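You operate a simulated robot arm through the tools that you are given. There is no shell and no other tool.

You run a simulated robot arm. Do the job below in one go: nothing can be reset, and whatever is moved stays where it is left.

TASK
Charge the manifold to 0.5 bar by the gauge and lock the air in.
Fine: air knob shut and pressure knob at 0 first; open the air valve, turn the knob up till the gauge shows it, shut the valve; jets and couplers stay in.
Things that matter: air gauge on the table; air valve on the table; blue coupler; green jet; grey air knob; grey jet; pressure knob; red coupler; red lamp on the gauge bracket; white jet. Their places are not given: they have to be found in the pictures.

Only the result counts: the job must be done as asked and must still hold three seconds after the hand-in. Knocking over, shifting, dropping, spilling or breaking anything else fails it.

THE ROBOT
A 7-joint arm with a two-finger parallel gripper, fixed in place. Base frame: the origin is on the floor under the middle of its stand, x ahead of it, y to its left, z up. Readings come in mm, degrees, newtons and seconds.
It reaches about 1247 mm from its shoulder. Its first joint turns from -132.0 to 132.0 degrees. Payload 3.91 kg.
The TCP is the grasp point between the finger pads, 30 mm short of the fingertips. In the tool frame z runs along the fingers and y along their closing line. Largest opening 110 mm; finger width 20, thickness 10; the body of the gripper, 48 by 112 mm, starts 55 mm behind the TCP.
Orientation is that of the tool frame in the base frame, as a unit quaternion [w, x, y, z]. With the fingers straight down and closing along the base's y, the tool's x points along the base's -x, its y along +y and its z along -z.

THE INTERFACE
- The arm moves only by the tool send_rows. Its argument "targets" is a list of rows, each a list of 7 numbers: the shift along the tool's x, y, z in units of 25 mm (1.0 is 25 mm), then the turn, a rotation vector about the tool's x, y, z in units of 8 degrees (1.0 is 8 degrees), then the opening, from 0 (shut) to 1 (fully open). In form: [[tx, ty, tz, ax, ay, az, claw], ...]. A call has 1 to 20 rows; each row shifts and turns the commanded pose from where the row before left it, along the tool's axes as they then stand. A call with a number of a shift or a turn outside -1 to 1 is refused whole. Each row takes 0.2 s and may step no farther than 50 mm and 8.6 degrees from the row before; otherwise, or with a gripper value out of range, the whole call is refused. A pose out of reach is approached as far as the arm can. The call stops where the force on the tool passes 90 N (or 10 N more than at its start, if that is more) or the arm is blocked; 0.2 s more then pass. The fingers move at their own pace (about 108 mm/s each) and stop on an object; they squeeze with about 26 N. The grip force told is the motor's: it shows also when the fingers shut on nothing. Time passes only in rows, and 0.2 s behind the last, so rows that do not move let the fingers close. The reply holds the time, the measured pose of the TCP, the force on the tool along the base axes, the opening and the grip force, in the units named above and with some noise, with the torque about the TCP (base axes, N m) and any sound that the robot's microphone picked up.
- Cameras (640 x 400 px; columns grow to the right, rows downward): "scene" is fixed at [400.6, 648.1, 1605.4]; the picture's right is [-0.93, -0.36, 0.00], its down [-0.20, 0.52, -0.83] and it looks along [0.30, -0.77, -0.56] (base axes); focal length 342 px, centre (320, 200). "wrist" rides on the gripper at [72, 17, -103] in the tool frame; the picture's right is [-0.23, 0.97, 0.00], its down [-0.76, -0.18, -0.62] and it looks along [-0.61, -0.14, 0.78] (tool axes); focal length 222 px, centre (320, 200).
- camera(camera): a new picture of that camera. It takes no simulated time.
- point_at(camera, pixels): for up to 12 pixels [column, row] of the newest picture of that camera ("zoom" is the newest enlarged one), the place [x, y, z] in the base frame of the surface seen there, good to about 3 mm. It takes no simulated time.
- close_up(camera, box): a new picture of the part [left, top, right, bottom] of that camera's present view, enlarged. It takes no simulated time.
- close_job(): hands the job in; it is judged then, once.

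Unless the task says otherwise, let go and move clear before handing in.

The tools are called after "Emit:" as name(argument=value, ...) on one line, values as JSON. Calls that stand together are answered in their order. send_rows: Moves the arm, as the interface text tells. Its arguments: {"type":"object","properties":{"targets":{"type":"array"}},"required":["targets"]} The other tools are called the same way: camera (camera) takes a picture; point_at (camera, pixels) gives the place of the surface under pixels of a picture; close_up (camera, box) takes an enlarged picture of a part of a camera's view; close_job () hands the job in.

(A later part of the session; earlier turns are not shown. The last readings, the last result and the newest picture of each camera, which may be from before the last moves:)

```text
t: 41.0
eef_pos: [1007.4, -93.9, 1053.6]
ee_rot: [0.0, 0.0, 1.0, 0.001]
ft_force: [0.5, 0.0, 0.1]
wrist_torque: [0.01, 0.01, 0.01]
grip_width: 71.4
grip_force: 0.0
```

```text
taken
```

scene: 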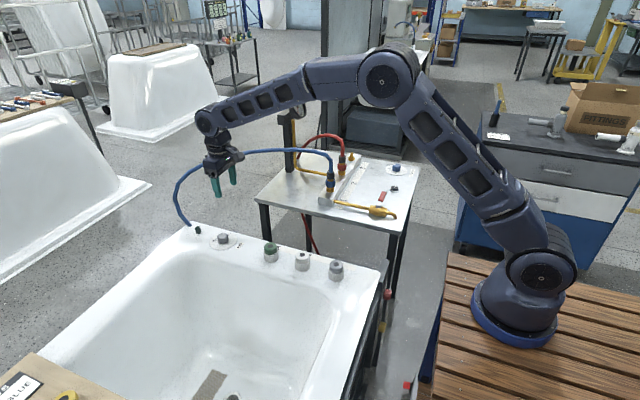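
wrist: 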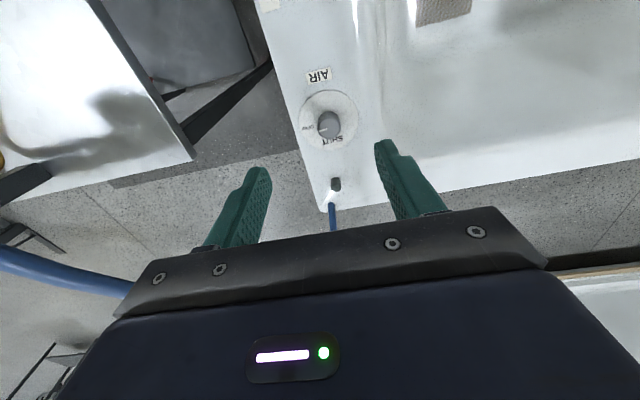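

The air knob appears at wrist (328,125), with SHUT below it and OPEN at left. I'll zoom in and measure.

Emit:
close_up(camera="wrist", box=[292, 80, 372, 155])

Emit:
point_at(camera="wrist", pixels=[[317, 127], [340, 124], [327, 115], [330, 138], [329, 127], [300, 122], [358, 117], [327, 90], [331, 148]])

```text
5.33 times, centred on (332, 118) of wrist
```

zoom: 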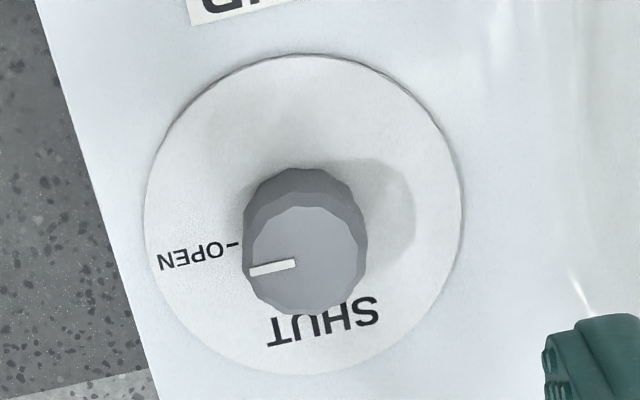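

```text
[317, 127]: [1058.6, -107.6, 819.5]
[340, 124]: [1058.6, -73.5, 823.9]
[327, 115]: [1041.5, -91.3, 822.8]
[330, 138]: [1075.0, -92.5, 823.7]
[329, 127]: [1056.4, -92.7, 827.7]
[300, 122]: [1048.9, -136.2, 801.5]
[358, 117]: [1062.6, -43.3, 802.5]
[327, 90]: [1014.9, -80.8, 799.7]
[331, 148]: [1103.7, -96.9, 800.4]
```

The air-knob centre is about (1058.5,-91), top z 826, dial z 801, pointer at OPEN (-y); SHUT is at +x, 90° counter-clockwise. I'll move above it, lower to z 900 and turn the gripper 48° clockwise.

Emit:
send_rows(targets=[[-0.34, 0.02, 0.8, 0, 0, 0, 0.65], [-0.34, 0.02, 0.8, 0, 0, 0, 0.65], [-0.34, 0.02, 0.8, 0, 0, 0, 0.65], [-0.34, 0.02, 0.8, 0, 0, 0, 0.65], [-0.34, 0.02, 0.8, 0, 0, 0, 0.65], [-0.34, 0.02, 0.8, 0, 0, 0, 0.65], [0, 0, 0.2, 0, 0, 1, 0.65], [0, 0, 0.2, 0, 0, 1, 0.65], [0, 0, 0.2, 0, 0, 1, 0.65], [0, 0, 0.2, 0, 0, 1, 0.65], [0, 0, 0.2, 0, 0, 1, 0.65], [0, 0, 0.2, 0, 0, 1, 0.65], [0, 0, 0, 0, 0, 0, 0.65]])

Emit:
camera(camera="wrist")

Emit:
camera(camera="scene")

```text
t: 43.8
eef_pos: [1057.6, -91.9, 904.3]
ee_rot: [0.0, 0.408, 0.913, 0.0]
ft_force: [-0.2, -0.1, -0.1]
wrist_torque: [0.01, 0.0, -0.03]
grip_width: 71.8
grip_force: 0.1
```

```text
taken
```

wrist: 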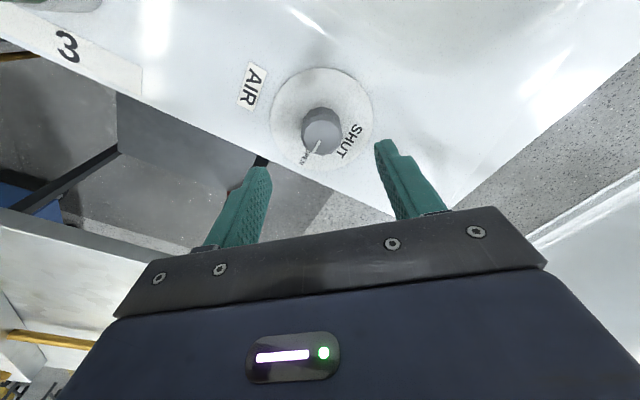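

```text
taken
```

scene: 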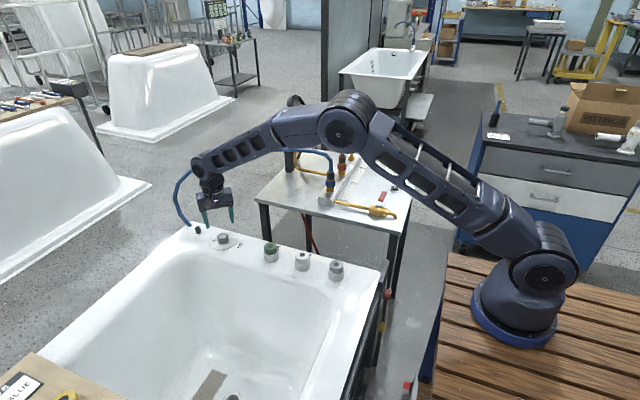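

Now I'll zoom to check alignment; the knob-top centre should be at about (320.5,135.6) if centred.

Emit:
close_up(camera="wrist", box=[272, 70, 368, 160])

```text
4.44 times, centred on (320, 115) of wrist
```

zoom: 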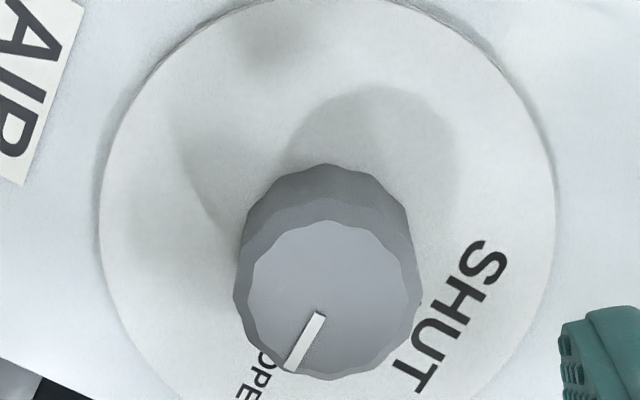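

The knob-top centre is at full pixel (321.7,135.3), within 1 mm of aligned. I'll descend to z about 838 and close gently.

Emit:
send_rows(targets=[[0, 0.03, 0.88, 0, 0, 0, 0.65], [0, 0, 0.88, 0, 0, 0, 0.65], [0, 0, 0.88, 0, 0, 0, 0.65], [0, 0, 0, 0, 0, 0, 0.45], [0, 0, 0, 0, 0, 0, 0.3], [0, 0, 0, 0, 0, 0, 0.0], [0, 0, 0, 0, 0, 0, 0.0]])

Emit:
close_up(camera="wrist", box=[240, 80, 400, 220])

```text
t: 45.4
eef_pos: [1060.1, -92.5, 837.4]
ee_rot: [0.0, 0.406, 0.914, -0.001]
ft_force: [4.9, 1.4, -3.5]
wrist_torque: [-0.06, -0.43, 0.02]
grip_width: 35.2
grip_force: 45.5
```

```text
2.86 times, centred on (320, 150) of wrist
```

zoom: 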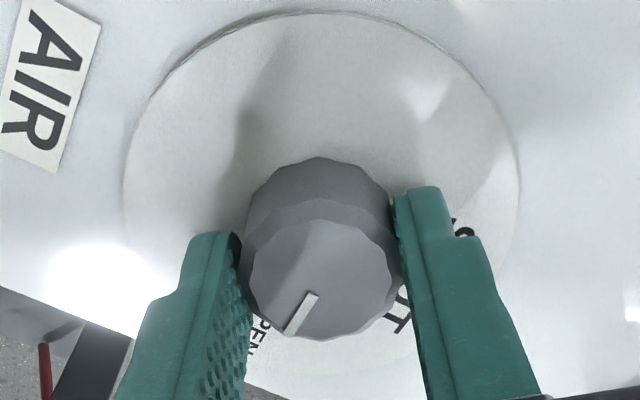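

Gripped cleanly at 35.2 mm with only about 5 N of side force. I'll turn counter-clockwise 48° and check.

Emit:
send_rows(targets=[[0, 0, 0, 0, 0, -0.5, 0.0], [0, 0, 0, 0, 0, -1, 0.0], [0, 0, 0, 0, 0, -1, 0.0], [0, 0, 0, 0, 0, -1, 0.0], [0, 0, 0, 0, 0, -1, 0.0], [0, 0, 0, 0, 0, -1, 0.0], [0, 0, 0, 0, 0, -0.5, 0.0], [0, 0, 0, 0, 0, 0, 0.0]])

Emit:
close_up(camera="wrist", box=[240, 80, 400, 220])

```text
t: 47.2
eef_pos: [1058.9, -92.0, 837.6]
ee_rot: [0.0, 0.0, 1.0, 0.0]
ft_force: [14.7, -11.4, -3.3]
wrist_torque: [-0.31, -0.61, 0.0]
grip_width: 35.1
grip_force: 44.8
```

```text
2.86 times, centred on (320, 150) of wrist
```

zoom: 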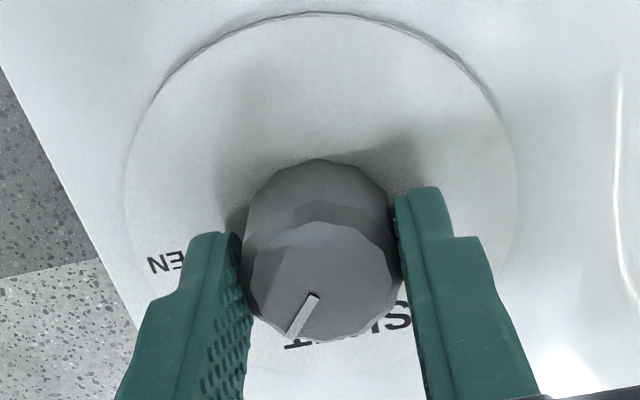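

The knob followed. I'll relieve slightly and turn another 36°, then look for the stop torque.

Emit:
send_rows(targets=[[-0.03, -0.03, 0, 0, 0, -0.5, 0.0], [0, 0, 0, 0, 0, -1, 0.0], [0, 0, 0, 0, 0, -1, 0.0], [0, 0, 0, 0, 0, -1, 0.0], [0, 0, 0, 0, 0, -0.5, 0.0], [0, 0, 0, 0, 0, -0.5, 0.0], [0, 0, 0, 0, 0, 0, 0.0]])

Emit:
close_up(camera="wrist", box=[240, 80, 400, 220])

```text
t: 48.8
eef_pos: [1059.2, -93.7, 836.6]
ee_rot: [0.0, -0.309, 0.951, -0.001]
ft_force: [7.7, -20.0, 0.2]
wrist_torque: [-0.92, 0.61, -0.01]
grip_width: 35.2
grip_force: 44.9
```

```text
2.86 times, centred on (320, 150) of wrist
```

zoom: 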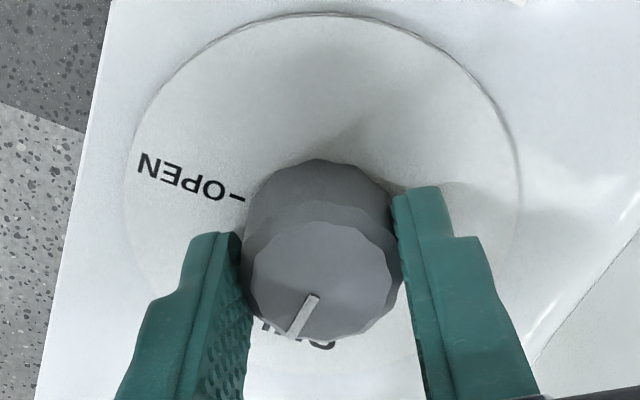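

84° turned in total, no stop torque yet. I'll go on by 4° steps.

Emit:
send_rows(targets=[[0, -0.03, 0, 0, 0, -0.5, 0.0], [0, 0, 0, 0, 0, -0.5, 0.0], [0, 0, 0, 0, 0, 0, 0.0]])

```text
t: 49.6
eef_pos: [1059.4, -93.1, 838.5]
ee_rot: [0.0, -0.374, 0.927, 0.0]
ft_force: [5.1, -11.0, -0.3]
wrist_torque: [0.1, -0.41, -0.93]
grip_width: 35.0
grip_force: 44.7
```

A -0.93 N·m z-torque means the SHUT stop is reached. I'll open, lift and look.

Emit:
send_rows(targets=[[0, 0, 0, 0, 0, 0, 0.65], [0, 0, 0, 0, 0, 0, 0.65], [0, 0, 0, 0, 0, 0, 0.65], [0, 0, -1, 0, 0, 0, 0.65], [0, 0, -1, 0, 0, 0, 0.65], [0, 0, -1, 0, 0, 0, 0.65], [0, 0, -1, 0, 0, 0, 0.65], [0, 0, 0, 0, 0, 0, 0.65]])

Emit:
close_up(camera="wrist", box=[260, 60, 380, 165])

```text
t: 51.4
eef_pos: [1059.9, -93.0, 939.9]
ee_rot: [0.0, -0.375, 0.927, 0.0]
ft_force: [0.3, -0.2, -0.3]
wrist_torque: [-0.02, -0.03, 0.03]
grip_width: 71.3
grip_force: 0.0
```

```text
3.81 times, centred on (320, 112) of wrist
```

zoom: 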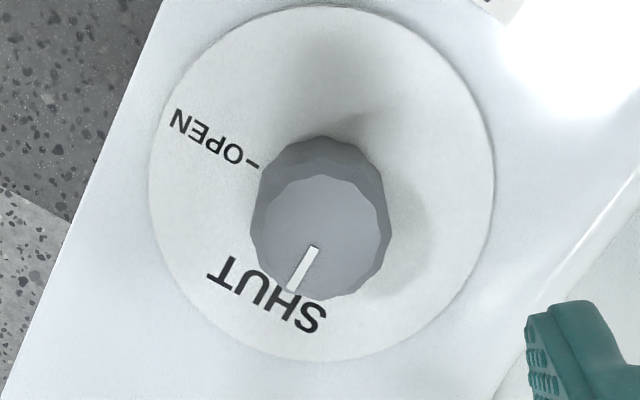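

The pointer now points at SHUT (zoom (290,290)). The next stage is the air valve lever: I'll lift, turn back to yaw 0 and retreat along -x.

Emit:
send_rows(targets=[[0, 0, -1, 0, 0, 0, 0.65], [0, 0, -1, 0, 0, 0.5, 0.65], [0, 0, -1, 0, 0, 1, 0.65], [0, 0, -1, 0, 0, 1, 0.65], [0, 0, -1, 0, 0, 1, 0.65], [0, 0, -1, 0, 0, 1, 0.65], [0, 0, -0.8, 0, 0, 1, 0.65], [1, 0, 0, 0, 0, 0, 0.65], [1, 0, 0, 0, 0, 0, 0.65], [1, 0, 0, 0, 0, 0, 0.65], [1, 0, 0, 0, 0, 0, 0.65], [1, 0, 0, 0, 0, 0, 0.65], [1, 0, 0, 0, 0, 0, 0.65], [1, 0, 0, 0, 0, 0, 0.65], [1, 0, 0, 0, 0, 0, 0.65], [1, 0, 0, 0, 0, 0, 0.65], [1, 0, 0, 0, 0, 0, 0.65], [1, 0, 0, 0, 0, 0, 0.65], [1, 0, 0, 0, 0, 0, 0.65], [0, 0, 0, 0, 0, 0, 0.65]])

```text
t: 55.6
eef_pos: [759.5, -93.2, 1108.8]
ee_rot: [0.001, 0.0, 1.0, 0.0]
ft_force: [0.4, 0.4, -0.8]
wrist_torque: [-0.02, 0.02, -0.04]
grip_width: 71.6
grip_force: 0.0
```

At (759,-93,1109). I'll move to about (520,-400), in front of the valve, to look at the lever.

Emit:
send_rows(targets=[[0.9, -0.6, 0, 0, 0, 0, 0.65], [0.9, -0.6, 0, 0, 0, 0, 0.65], [0.9, -1, 0, 0, 0, 0, 0.65], [0.9, -1, 0, 0, 0, 0, 0.65], [0.9, -1, 0, 0, 0, 0, 0.65], [0.9, -1, 0, 0, 0, 0, 0.65], [0.9, -1, 0, 0, 0, 0, 0.65], [0.9, -1, 0, 0, 0, 0, 0.65], [0.9, -1, 0, 0, 0, 0, 0.65], [0.9, -1, 0, 0, 0, 0, 0.65], [0.9, -1, 0.5, 0, 0, 0, 0.65], [0, -1, 0.5, 0, 0, 0, 0.65], [0, -1, 0.5, 0, 0, 0, 0.65], [0, 0, 0.5, 0, 0, 0, 0.65], [0, 0, 0, 0, 0, 0, 0.65]])

Emit:
camera(camera="wrist")

```text
t: 58.8
eef_pos: [512.3, -398.4, 1058.8]
ee_rot: [0.0, 0.001, 1.0, 0.0]
ft_force: [-0.1, -0.2, -0.2]
wrist_torque: [0.0, -0.05, 0.01]
grip_width: 71.6
grip_force: 0.0
```

```text
taken
```

wrist: 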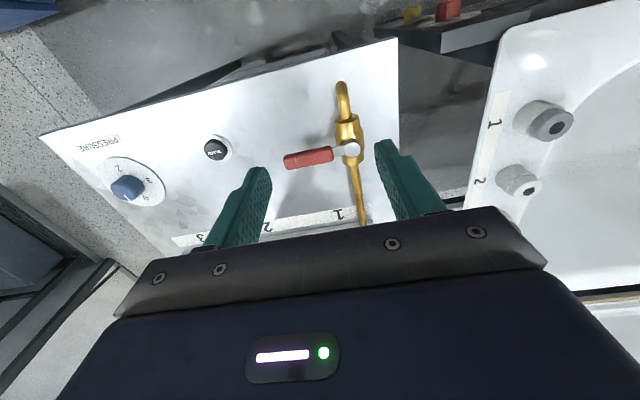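

The lever (red handle at (308,158), pivot (350,149)) is visible. I'll enlarge it and measure its edges, the pipe and the valve body.

Emit:
close_up(camera="wrist", box=[270, 75, 382, 180])

Emit:
point_at(camera="wrist", pixels=[[287, 163], [330, 155], [308, 151], [308, 158], [308, 166], [350, 149], [341, 90], [348, 126], [355, 158], [359, 185], [361, 205], [340, 153]])

```text
3.81 times, centred on (326, 128) of wrist
```

zoom: 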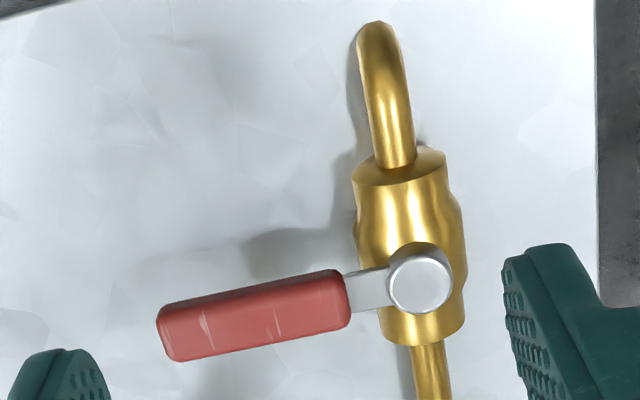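

```text
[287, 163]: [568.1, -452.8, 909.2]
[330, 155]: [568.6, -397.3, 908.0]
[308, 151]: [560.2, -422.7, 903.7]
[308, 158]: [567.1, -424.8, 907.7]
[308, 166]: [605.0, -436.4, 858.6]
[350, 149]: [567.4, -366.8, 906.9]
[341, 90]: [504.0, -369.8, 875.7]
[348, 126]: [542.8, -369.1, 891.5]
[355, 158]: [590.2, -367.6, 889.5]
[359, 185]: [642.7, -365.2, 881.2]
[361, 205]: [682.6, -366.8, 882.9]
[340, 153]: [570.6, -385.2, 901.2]
```

The lever pivot is (567.5,-367), its handle runs to y = -454 with top z 908 and about 14 mm width; valve body top z is 891 and pipe top 882. I'll straddle the handle at y about -437 with the fingers across x (gripper yaw -90°), first going above it.

Emit:
send_rows(targets=[[-0.55, -0.386, 0.9, 0, 0, 0, 0.5], [-0.55, -0.386, 0.9, 0, 0, 0, 0.5], [-0.55, -0.386, 0.9, 0, 0, 0, 0.5], [-0.55, -0.386, 0.9, 0, 0, 0, 0.5], [0, 0, 0, 0, 0, -1, 0.5], [0, 0, 0, 0, 0, -1, 0.5], [0, 0, 0, 0, 0, -1, 0.5], [0, 0, 0, 0, 0, -1, 0.5], [0, 0, 0, 0, 0, -1, 0.5], [0, 0, 0, 0, 0, -1, 0.5], [0, 0, 0, 0, 0, -1, 0.5], [0, 0, 0, 0, 0, -1, 0.5], [0, 0, 0, 0, 0, -1, 0.5], [0, 0, 0, 0, 0, -1, 0.5], [0, 0, 0, 0, 0, -1, 0.5], [0, 0, 0, 0, 0, -0.25, 0.5], [0, 0, 0, 0, 0, 0, 0.5]])

Emit:
camera(camera="wrist")

```text
t: 62.4
eef_pos: [566.6, -436.5, 967.3]
ee_rot: [0.0, 0.708, -0.707, 0.0]
ft_force: [0.1, 1.1, -0.2]
wrist_torque: [0.0, 0.0, 0.01]
grip_width: 55.0
grip_force: 0.1
```

```text
taken
```

wrist: 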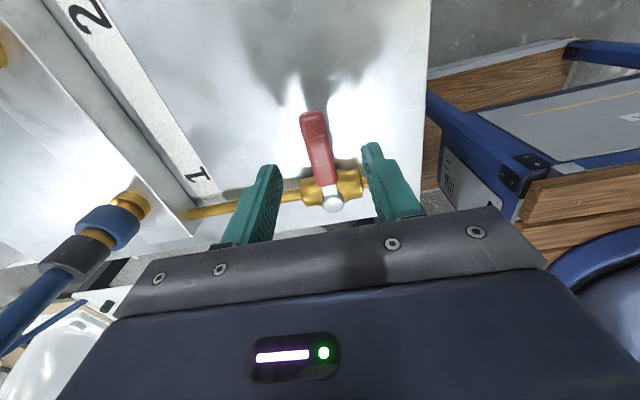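

The handle (315,150) is between the fingers. I'll descend 45 mm so the tips straddle it at z about 892.

Emit:
send_rows(targets=[[0, 0, 0.6, 0, 0, 0, 0.5], [0, 0, 0.6, 0, 0, 0, 0.5], [0, 0, 0.6, 0, 0, 0, 0.5], [0, 0, 0, 0, 0, 0, 0.5]])

Emit:
camera(camera="wrist")

```text
t: 63.4
eef_pos: [566.2, -437.2, 922.8]
ee_rot: [-0.001, 0.707, -0.707, 0.0]
ft_force: [-0.7, 0.6, -0.3]
wrist_torque: [0.01, 0.0, -0.02]
grip_width: 54.9
grip_force: 0.1
```

```text
taken
```

wrist: 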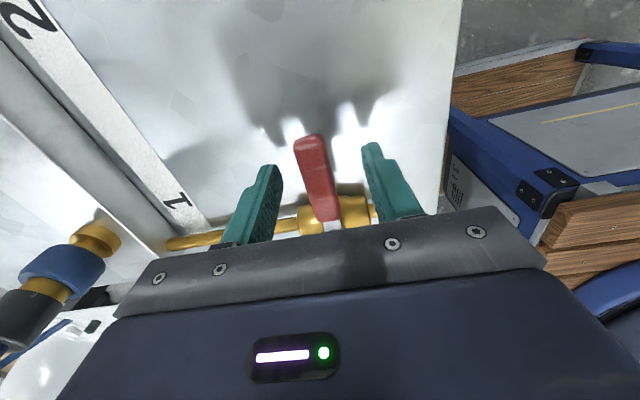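

The fingers straddle the handle. I'll narrow the gap to 33 mm and nudge in +x by about 17 mm, to test which way the lever turns.

Emit:
send_rows(targets=[[0, 0, 0, 0, 0, 0, 0.3], [0, 0, 0, 0, 0, 0, 0.3], [0, -0.2, 0, 0, 0, 0, 0.3], [0, -0.2, 0, 0, 0, 0, 0.3], [0, -0.15, 0, 0, 0, 0, 0.3], [0, -0.15, 0, 0, 0, 0, 0.3], [0, 0, 0, 0, 0, 0, 0.3]])

Emit:
camera(camera="wrist")

```text
t: 65.0
eef_pos: [582.8, -435.7, 923.0]
ee_rot: [-0.001, -0.706, 0.708, 0.001]
ft_force: [-24.9, 2.4, 3.4]
wrist_torque: [0.39, 0.64, 0.14]
grip_width: 46.3
grip_force: 13.2
```

```text
taken
```

wrist: 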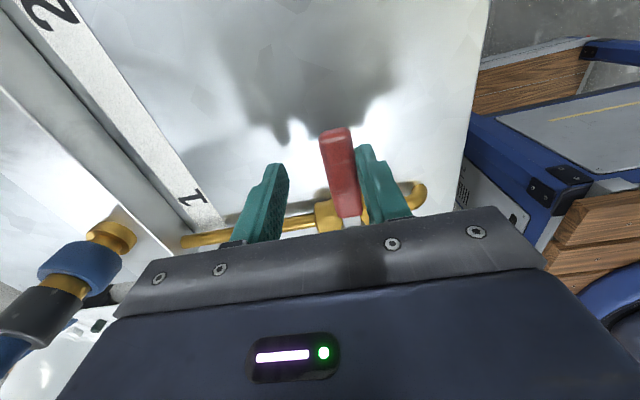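

Pushing in +x gives -25 N and the finger is forced back, which suggests a stop that way. I'll check the handle's position.

Emit:
point_at(camera="wrist", pixels=[[335, 140], [340, 165], [347, 205], [345, 190]])

```text
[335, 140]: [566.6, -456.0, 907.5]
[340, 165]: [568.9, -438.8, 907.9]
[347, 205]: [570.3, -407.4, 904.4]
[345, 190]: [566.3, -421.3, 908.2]
```

The handle hasn't moved (x still 567), so +x is the shut stop; it must open towards -x. I'll back off and nudge in -x.

Emit:
send_rows(targets=[[0, 0.35, 0, 0, 0, 0, 0.3], [0, 0.35, 0, 0, 0, 0, 0.3], [0, 0.2, 0, 0, 0, 0, 0.3], [0, 0.2, 0, 0, 0, 0, 0.3], [0, 0.15, 0, 0, 0, 0, 0.3], [0, 0.15, 0, 0, 0, 0, 0.3], [0, 0, 0, 0, 0, 0, 0.3]])

Emit:
camera(camera="wrist")

```text
t: 66.6
eef_pos: [549.5, -435.8, 922.2]
ee_rot: [0.0, -0.707, 0.707, 0.0]
ft_force: [0.7, -0.1, 0.2]
wrist_torque: [-0.02, 0.0, -0.01]
grip_width: 33.7
grip_force: 0.6
```

```text
taken
```

wrist: 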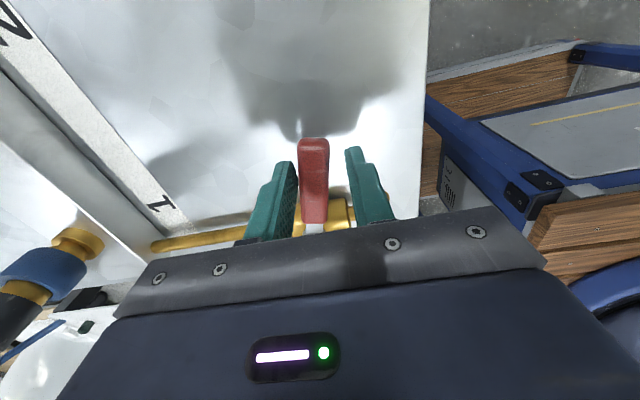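

The handle followed freely toward -x, so this is the opening direction. I'll follow the arc about the pivot (radius 70 mm), turning the gripper with it.

Emit:
send_rows(targets=[[0, 0, 0, 0, 0, 0.92, 0.3], [0, 0, 0, 0, 0, 0.92, 0.3], [-0.027, 0.39, 0, 0, 0, 1, 0.3], [-0.027, 0.39, 0, 0, 0, 1, 0.3], [-0.027, 0.39, 0, 0, 0, 1, 0.3], [-0.027, 0.39, 0, 0, 0, 1, 0.3], [0, 0, 0, 0, 0, 0, 0.3]])

Emit:
camera(camera="wrist")

Emit:
close_up(camera="scene", box=[270, 85, 334, 125])

```text
t: 68.2
eef_pos: [517.3, -415.0, 923.4]
ee_rot: [-0.001, -0.368, 0.93, 0.0]
ft_force: [-0.4, -0.3, 0.1]
wrist_torque: [-0.05, -0.03, -0.01]
grip_width: 33.0
grip_force: 0.2
```

```text
taken
```

wrist: 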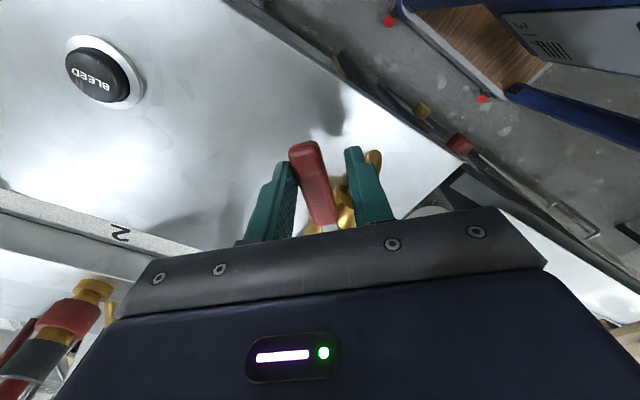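

```text
10.00 times, centred on (302, 105) of scene
```

zoom: 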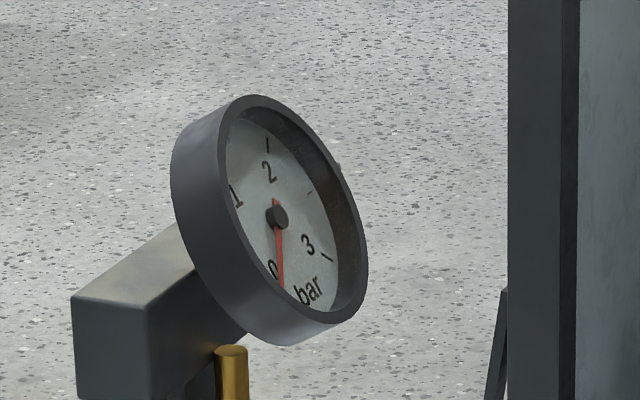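

The lever is about half way, gauge still at 0. I'll continue along the arc.

Emit:
send_rows(targets=[[-0.027, 0.39, 0, 0, 0, 1, 0.3], [-0.027, 0.39, 0, 0, 0, 1, 0.3], [-0.027, 0.39, 0, 0, 0, 1, 0.3], [-0.027, 0.39, 0, 0, 0, 1, 0.3], [-0.027, 0.39, 0, 0, 0, 1, 0.3], [0, 0, 0, 0, 0, 0, 0.3]])

Emit:
camera(camera="wrist")

```text
t: 69.6
eef_pos: [495.8, -371.7, 923.0]
ee_rot: [0.001, -0.028, 1.0, 0.0]
ft_force: [0.4, 0.4, 0.1]
wrist_torque: [0.0, 0.01, 0.08]
grip_width: 33.1
grip_force: 0.2
```

```text
taken
```

wrist: 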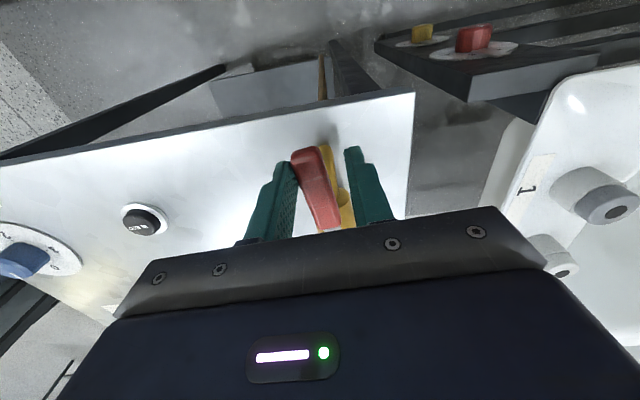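

The lever lags by about 10°; I'll push further in +y in small steps until the stop is felt.

Emit:
send_rows(targets=[[0, 0.2, 0, 0, 0, 0.4, 0.3], [0, 0.2, 0, 0, 0, 0, 0.3], [0, 0, 0, 0, 0, 0, 0.3]])

Emit:
send_rows(targets=[[0, 0.12, 0, 0, 0, 0, 0.3], [0, 0, 0, 0, 0, 0, 0.3]])

Emit:
camera(camera="wrist")

```text
t: 70.4
eef_pos: [495.7, -362.3, 922.4]
ee_rot: [0.0, 0.0, 1.0, -0.001]
ft_force: [-0.9, -4.1, -0.1]
wrist_torque: [-0.03, 0.04, -0.03]
grip_width: 35.0
grip_force: 1.9
```

```text
t: 71.0
eef_pos: [497.8, -359.6, 924.0]
ee_rot: [0.0, 0.0, 1.0, -0.001]
ft_force: [-3.3, -14.1, -4.7]
wrist_torque: [-0.21, 0.0, -0.21]
grip_width: 40.2
grip_force: 6.2
```

```text
taken
```

wrist: 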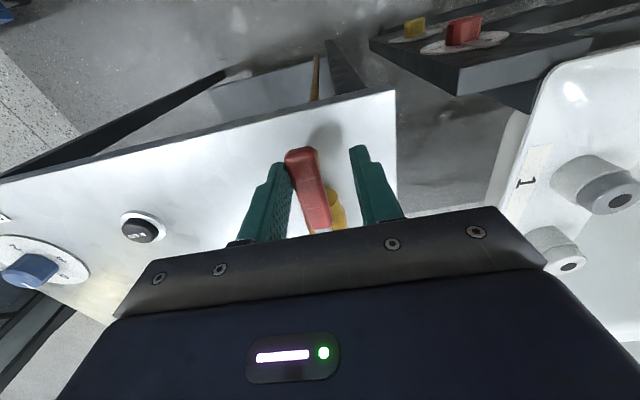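

The stop is reached (-14 N, finger pushed open), so the valve is open. I'll back off 8 mm to centre the gap and lift clear.

Emit:
send_rows(targets=[[0, -0.35, 0, 0, 0, 0, 0.4], [0, 0, 0, 0, 0, 0, 0.4], [0, 0, -1, 0, 0, 0, 0.4], [0, 0, -1, 0, 0, 0, 0.4], [0, 0, -1, 0, 0, 0, 0.4], [0, 0, -1, 0, 0, 0, 0.5], [0, 0, -1, 0, 0, 0, 0.65], [0, 0, 0, 0, 0, 0, 0.65]])

Emit:
camera(camera="wrist")

Emit:
camera(camera="scene")

Emit:
close_up(camera="scene", box=[270, 85, 334, 125])

```text
t: 72.8
eef_pos: [497.9, -366.7, 1049.7]
ee_rot: [0.001, 0.0, 1.0, 0.0]
ft_force: [0.6, 0.7, -0.2]
wrist_torque: [-0.02, 0.0, -0.01]
grip_width: 71.4
grip_force: 0.0
```

```text
taken
```

wrist: 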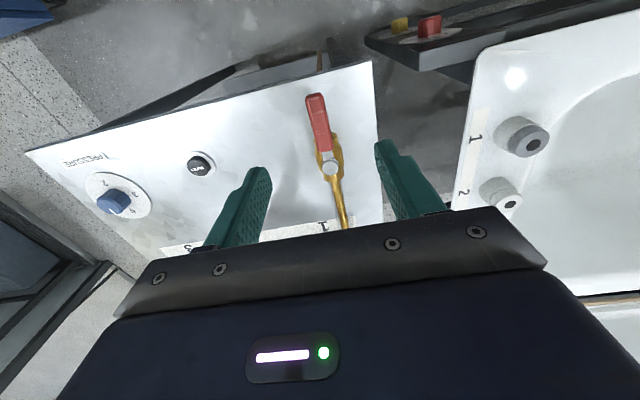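

```text
taken
```

scene: 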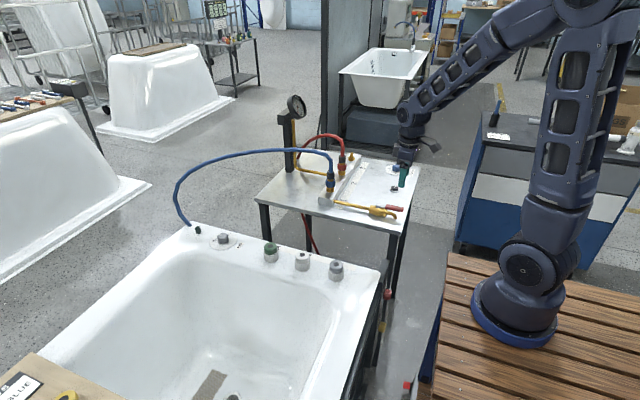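

```text
10.00 times, centred on (302, 105) of scene
```

zoom: 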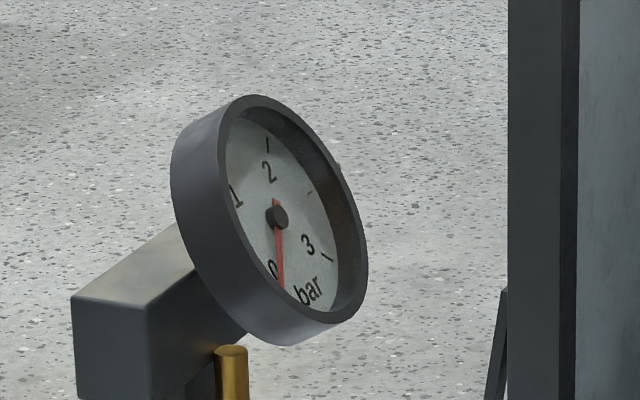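

The lever now lies along the pipe (wrist (318,120)), and the gauge still reads 0. Now back to the pressure knob, with the gripper yaw at -40° ready for a clockwise turn.

Emit:
send_rows(targets=[[-0.19, -0.953, 0.24, 0, 0, 0, 0.65], [-0.19, -0.953, 0.24, 0, 0, 0, 0.65], [-0.19, -0.953, 0.24, 0, 0, 0, 0.65], [-0.19, -0.953, 0.24, 0, 0, 0, 0.65], [-0.19, -0.953, 0.24, 0, 0, 0, 0.65], [-0.19, -0.953, 0.24, 0, 0, 0, 0.65], [-0.19, -0.953, 0.24, 0, 0, 0, 0.65], [-0.19, -0.953, 0.24, 0, 0, 0, 0.65], [-0.19, -0.953, 0.24, 0, 0, 0, 0.65], [-0.19, -0.953, 0.24, 0, 0, 0, 0.65], [-0.19, -0.953, 0.24, 0, 0, 0, 0.65], [-0.19, -0.953, 0.24, 0, 0, 0, 0.65], [-0.19, -0.953, 0.24, 0, 0, 0, 0.65], [-0.19, -0.953, 0.24, 0, 0, 0, 0.65], [-0.19, -0.953, 0.24, 0, 0, 0, 0.65], [0, 0, 0, 0, 0, 0, 0.65]])

Emit:
send_rows(targets=[[0, 0, 0, 0, 0, -1, 0.65], [0, 0, 0, 0, 0, -1, 0.65], [0, 0, 0, 0, 0, -1, 0.65], [0, 0, 0, 0, 0, -1, 0.65], [0, 0, 0, 0, 0, -1, 0.65], [0, 0, 0, 0, 0, 0, 0.65]])

Emit:
close_up(camera="wrist", box=[260, 60, 388, 180])

Emit:
close_up(camera="scene", box=[284, 92, 312, 120])

```text
t: 76.2
eef_pos: [568.3, -724.6, 957.3]
ee_rot: [0.0, 0.0, 1.0, 0.0]
ft_force: [-0.7, -0.4, 0.3]
wrist_torque: [-0.01, 0.03, 0.0]
grip_width: 71.6
grip_force: 0.1
```

```text
t: 77.6
eef_pos: [568.8, -724.5, 958.6]
ee_rot: [0.0, -0.343, 0.939, 0.0]
ft_force: [0.5, -1.0, 0.0]
wrist_torque: [-0.01, 0.0, -0.03]
grip_width: 71.7
grip_force: 0.0
```

```text
3.33 times, centred on (324, 120) of wrist
```

zoom: 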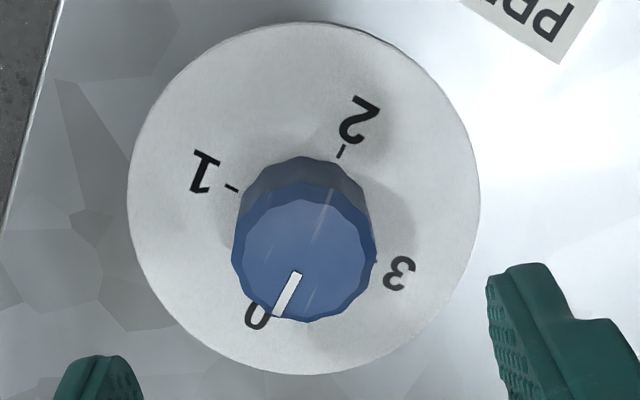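

```text
14.29 times, centred on (298, 106) of scene
```

zoom: 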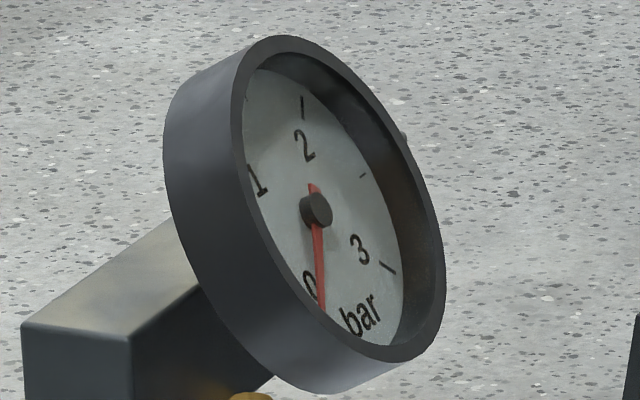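

The left part of the gauge face is hidden by its rim from the scene camera. I'll measure the face plane so I can place the wrist camera where it sees the gauge squarely.

Emit:
point_at(camera="zoom", pixels=[[303, 100], [392, 272], [363, 176], [318, 210], [330, 330], [262, 190], [280, 120], [285, 250], [345, 145], [350, 300], [330, 180], [300, 265]])

```text
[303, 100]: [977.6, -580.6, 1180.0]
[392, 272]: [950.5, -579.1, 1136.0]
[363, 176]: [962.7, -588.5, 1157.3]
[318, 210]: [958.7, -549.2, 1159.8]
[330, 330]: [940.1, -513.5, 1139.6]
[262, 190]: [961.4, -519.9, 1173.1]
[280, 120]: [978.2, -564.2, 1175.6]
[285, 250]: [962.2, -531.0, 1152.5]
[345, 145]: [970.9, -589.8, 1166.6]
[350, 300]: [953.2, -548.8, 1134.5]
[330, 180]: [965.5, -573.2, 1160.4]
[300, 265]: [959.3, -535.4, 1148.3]
```

From the face plane, the needle's 0 lies at -135° and each bar is 90°, so 0.5 bar is where the needle points to the dial's left (about (268,246) in this zoom). The knob is aligned within 1-2 mm, so I'll descend and grip it.

Emit:
send_rows(targets=[[0.05, -0.04, 0.8, 0, 0, 0, 0.65], [0, 0, 0.8, 0, 0, 0, 0.65], [0, 0, 0.8, 0, 0, 0, 0.65], [0, 0, 0, 0, 0, 0, 0.45], [0, 0, 0, 0, 0, 0, 0.3], [0, 0, 0, 0, 0, 0, 0.0], [0, 0, 0, 0, 0, 0, 0.0]])

Emit:
close_up(camera="wrist", box=[240, 80, 400, 220])

Emit:
close_up(camera="scene", box=[284, 92, 312, 120])

```text
t: 79.2
eef_pos: [567.8, -726.9, 897.5]
ee_rot: [0.0, -0.343, 0.939, -0.001]
ft_force: [0.7, 1.1, -3.6]
wrist_torque: [0.12, -0.41, -0.02]
grip_width: 35.1
grip_force: 45.2
```

```text
2.86 times, centred on (320, 150) of wrist
```

zoom: 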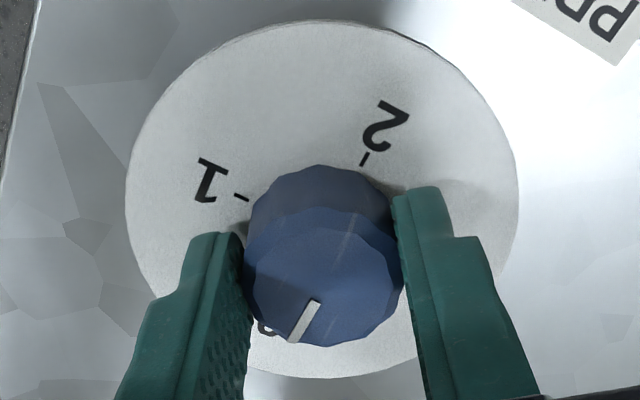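

```text
14.29 times, centred on (298, 106) of scene
```

zoom: 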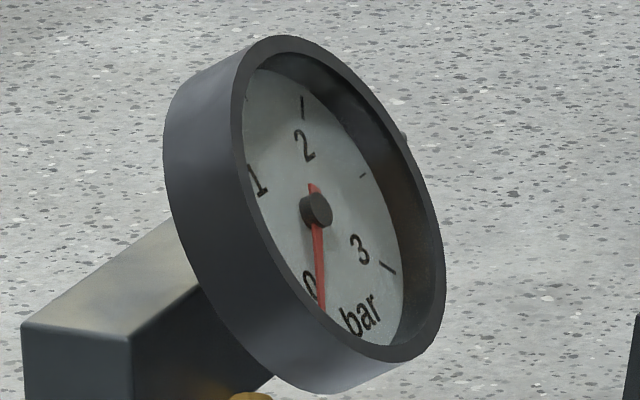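

The grip is clean, with nearly no side force. I'll turn clockwise 16° and watch the gauge.

Emit:
send_rows(targets=[[0, 0, 0, 0, 0, 0.5, 0.0], [0, 0, 0, 0, 0, 0.5, 0.0], [0, 0, 0, 0, 0, 0.5, 0.0], [0, 0, 0, 0, 0, 0.5, 0.0], [0, 0, 0, 0, 0, 0, 0.0]])

Emit:
close_up(camera="scene", box=[284, 92, 312, 120])

Emit:
close_up(camera="wrist", box=[240, 80, 400, 220])

```text
t: 80.4
eef_pos: [567.1, -725.5, 897.9]
ee_rot: [0.0, -0.208, 0.978, 0.001]
ft_force: [-21.6, 13.5, 0.5]
wrist_torque: [0.26, 0.52, 0.05]
grip_width: 34.8
grip_force: 45.1
```

```text
14.29 times, centred on (298, 106) of scene
```

zoom: 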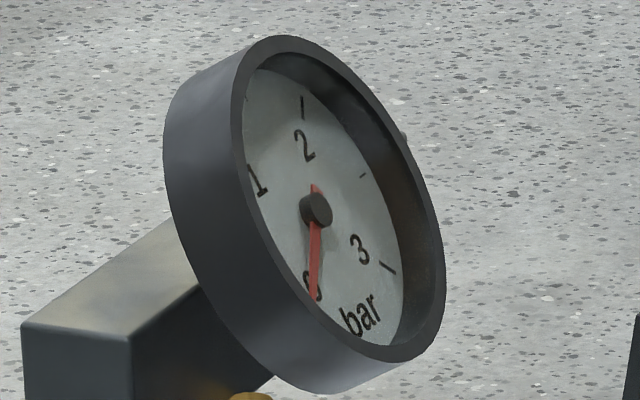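

```text
2.86 times, centred on (320, 150) of wrist
```

zoom: 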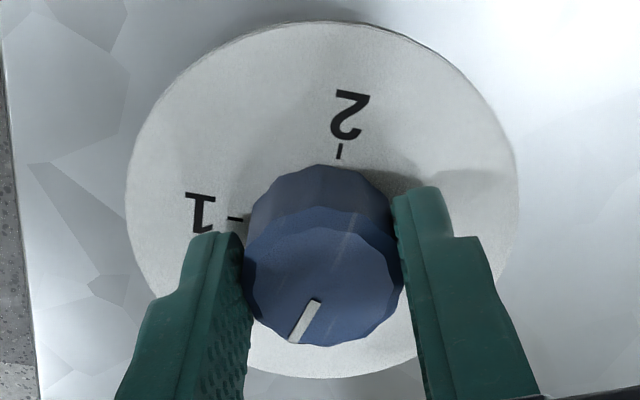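

The needle began moving (tip (315,297), roughly 0.08 bar). I'll wait to see whether it is still rising.

Emit:
send_rows(targets=[[0, 0, 0, 0, 0, 0, 0.0], [0, 0, 0, 0, 0, 0, 0.0], [0, 0, 0, 0, 0, 0, 0.0], [0, 0, 0, 0, 0, 0, 0.0], [0, 0, 0, 0, 0, 0, 0.0]])

Emit:
close_up(camera="scene", box=[284, 92, 312, 120])

```text
t: 81.6
eef_pos: [569.0, -726.2, 898.8]
ee_rot: [0.0, -0.208, 0.978, 0.001]
ft_force: [-31.5, 19.0, -3.8]
wrist_torque: [0.11, 1.14, 0.08]
grip_width: 35.0
grip_force: 45.5
```

```text
14.29 times, centred on (298, 106) of scene
```

zoom: 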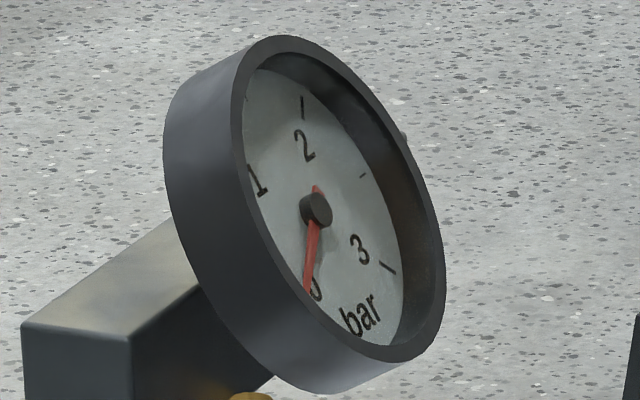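

The gauge lags: it is now about 0.15 bar for 16°, in line with 90° per bar. I'll relieve the side force and turn another 16°, then wait for it to settle.

Emit:
send_rows(targets=[[0.04, 0.06, 0, 0, 0, 0, 0.0], [0, 0, 0, 0, 0, 0.5, 0.0], [0, 0, 0, 0, 0, 0.5, 0.0], [0, 0, 0, 0, 0, 0.5, 0.0], [0, 0, 0, 0, 0, 0.5, 0.0], [0, 0, 0, 0, 0, 0, 0.0], [0, 0, 0, 0, 0, 0, 0.0], [0, 0, 0, 0, 0, 0, 0.0], [0, 0, 0, 0, 0, 0, 0.0], [0, 0, 0, 0, 0, 0, 0.0], [0, 0, 0, 0, 0, 0, 0.0], [0, 0, 0, 0, 0, 0, 0.0], [0, 0, 0, 0, 0, 0, 0.0], [0, 0, 0, 0, 0, 0, 0.0], [0, 0, 0, 0, 0, 0, 0.0]])

Emit:
close_up(camera="scene", box=[284, 92, 312, 120])

Emit:
close_up(camera="wrist", box=[240, 80, 400, 220])

```text
t: 84.8
eef_pos: [566.8, -725.9, 898.6]
ee_rot: [0.001, -0.071, 0.998, -0.001]
ft_force: [3.9, 5.2, 12.0]
wrist_torque: [0.29, -0.44, 0.02]
grip_width: 35.2
grip_force: 44.9
```

```text
14.29 times, centred on (298, 106) of scene
```

zoom: 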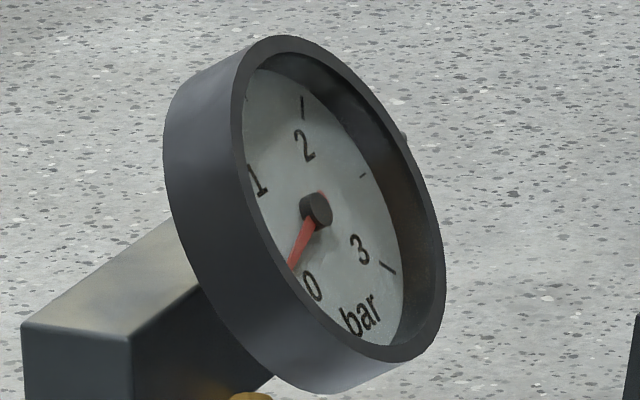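

```text
2.86 times, centred on (320, 150) of wrist
```

zoom: 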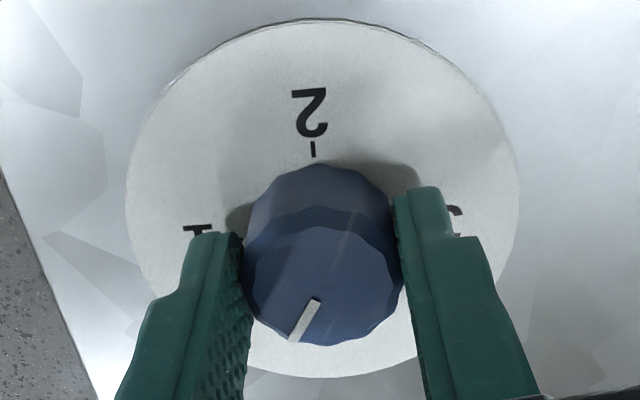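

The needle now lies along (314,222)-(290,266), about 0.34 bar for 32°. I'll turn 8° more and wait.

Emit:
send_rows(targets=[[0, 0, -0.02, 0, 0, 0.5, 0.0], [0, 0, 0, 0, 0, 0.5, 0.0], [0, 0, 0, 0, 0, 0, 0.0], [0, 0, 0, 0, 0, 0, 0.0], [0, 0, 0, 0, 0, 0, 0.0], [0, 0, 0, 0, 0, 0, 0.0], [0, 0, 0, 0, 0, 0, 0.0], [0, 0, 0, 0, 0, 0, 0.0], [0, 0, 0, 0, 0, 0, 0.0], [0, 0, 0, 0, 0, 0, 0.0], [0, 0, 0, 0, 0, 0, 0.0], [0, 0, 0, 0, 0, 0, 0.0], [0, 0, 0, 0, 0, 0, 0.0], [0, 0, 0, 0, 0, 0, 0.0]])

Emit:
close_up(camera="scene", box=[284, 92, 312, 120])

Emit:
close_up(camera="wrist", box=[240, 80, 400, 220])

```text
t: 87.8
eef_pos: [567.9, -725.0, 897.2]
ee_rot: [-0.001, -0.001, 1.0, 0.001]
ft_force: [9.7, 1.1, 5.3]
wrist_torque: [0.05, -0.11, 0.0]
grip_width: 35.2
grip_force: 45.3
```

```text
14.29 times, centred on (298, 106) of scene
```

zoom: 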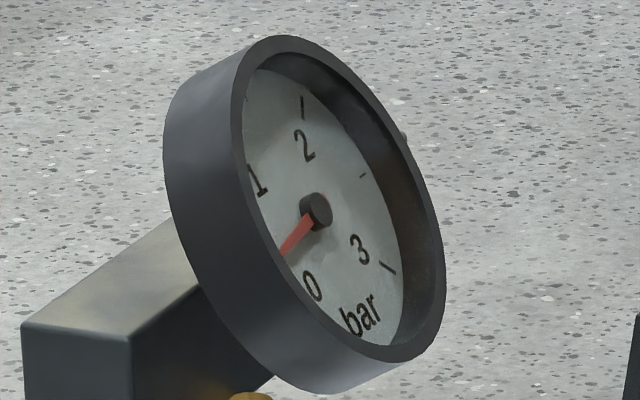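

```text
2.86 times, centred on (320, 150) of wrist
```

zoom: 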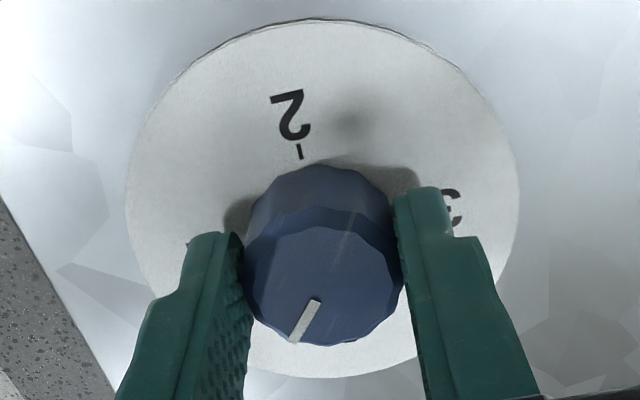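

I'll zoom closer on the needle to read it precisely.

Emit:
close_up(camera="scene", box=[290, 98, 306, 114])

```text
16.00 times, centred on (298, 106) of scene
```

zoom: 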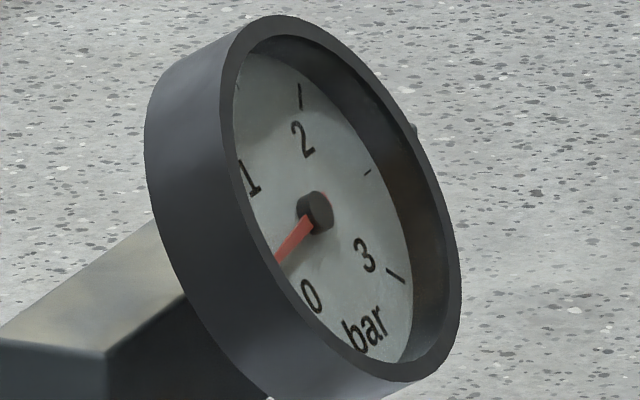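

The needle line (308,222)-(277,258) works out at about 0.43-0.44 bar for 40° of knob. I'll turn 5.2° more and wait to settle.

Emit:
send_rows(targets=[[0, 0, 0, 0, 0, 0.35, 0.0], [0, 0, 0, 0, 0, 0.3, 0.0], [0, 0, 0, 0, 0, 0, 0.0], [0, 0, 0, 0, 0, 0, 0.0], [0, 0, 0, 0, 0, 0, 0.0], [0, 0, 0, 0, 0, 0, 0.0], [0, 0, 0, 0, 0, 0, 0.0], [0, 0, 0, 0, 0, 0, 0.0], [0, 0, 0, 0, 0, 0, 0.0], [0, 0, 0, 0, 0, 0, 0.0], [0, 0, 0, 0, 0, 0, 0.0], [0, 0, 0, 0, 0, 0, 0.0], [0, 0, 0, 0, 0, 0, 0.0], [0, 0, 0, 0, 0, 0, 0.0], [0, 0, 0, 0, 0, 0, 0.0], [0, 0, 0, 0, 0, 0, 0.0]])

Emit:
close_up(camera="scene", box=[290, 98, 306, 114])

Emit:
close_up(camera="wrist", box=[240, 80, 400, 220])

```text
t: 91.2
eef_pos: [567.6, -724.6, 898.0]
ee_rot: [0.0, 0.045, 0.999, 0.0]
ft_force: [-8.9, 13.8, -5.6]
wrist_torque: [0.2, 0.25, 0.01]
grip_width: 35.2
grip_force: 44.7
```

```text
16.00 times, centred on (298, 106) of scene
```

zoom: 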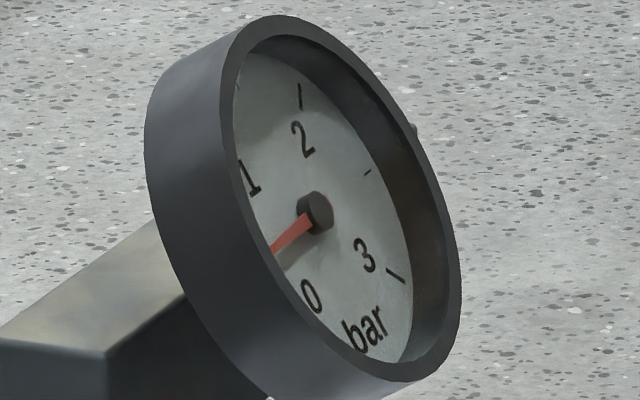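

```text
2.86 times, centred on (320, 150) of wrist
```

zoom: 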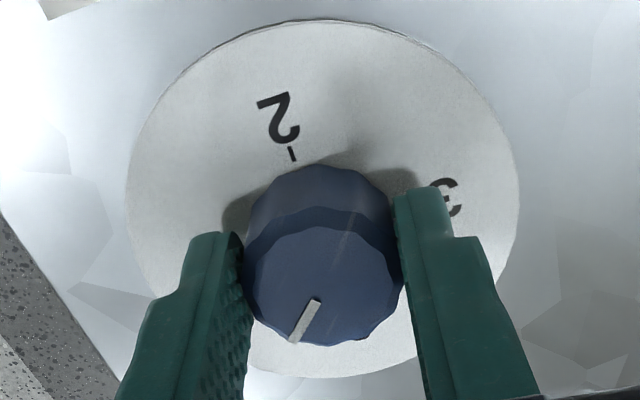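

The needle line (307,221)-(272,251) gives about 0.48-0.5 bar. I'll release the knob and lift, then verify the gauge face-on with the wrist camera.

Emit:
send_rows(targets=[[0, 0, 0, 0, 0, 0, 0.2], [0, 0, 0, 0, 0, 0, 0.4], [0, 0, 0, 0, 0, 0, 0.65], [0, 0, 0, 0, 0, 0, 0.65], [0, 0, -1, 0, 0, 0, 0.65], [0, 0, -1, 0, 0, 0, 0.65], [0, 0, -1, 0, 0, 0, 0.65], [0, 0, -1, 0, 0, 0, 0.65], [0, 0, 0, 0, 0, 0, 0.65]])

Emit:
close_up(camera="wrist", box=[280, 75, 376, 165])

Emit:
close_up(camera="scene", box=[290, 98, 306, 114])

```text
t: 93.2
eef_pos: [567.8, -725.3, 996.8]
ee_rot: [0.001, 0.044, 0.999, 0.0]
ft_force: [0.4, 0.0, 0.1]
wrist_torque: [-0.02, 0.0, -0.04]
grip_width: 71.7
grip_force: 0.1
```

```text
4.44 times, centred on (328, 120) of wrist
```

zoom: 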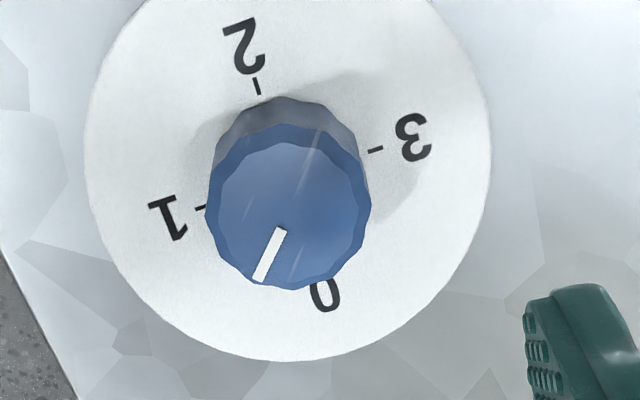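

```text
16.00 times, centred on (298, 106) of scene
```

zoom: 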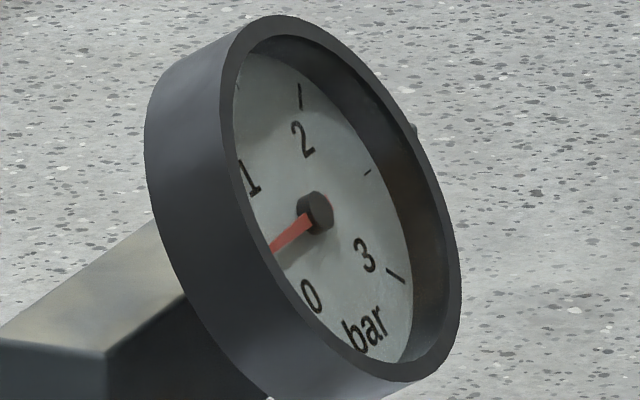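

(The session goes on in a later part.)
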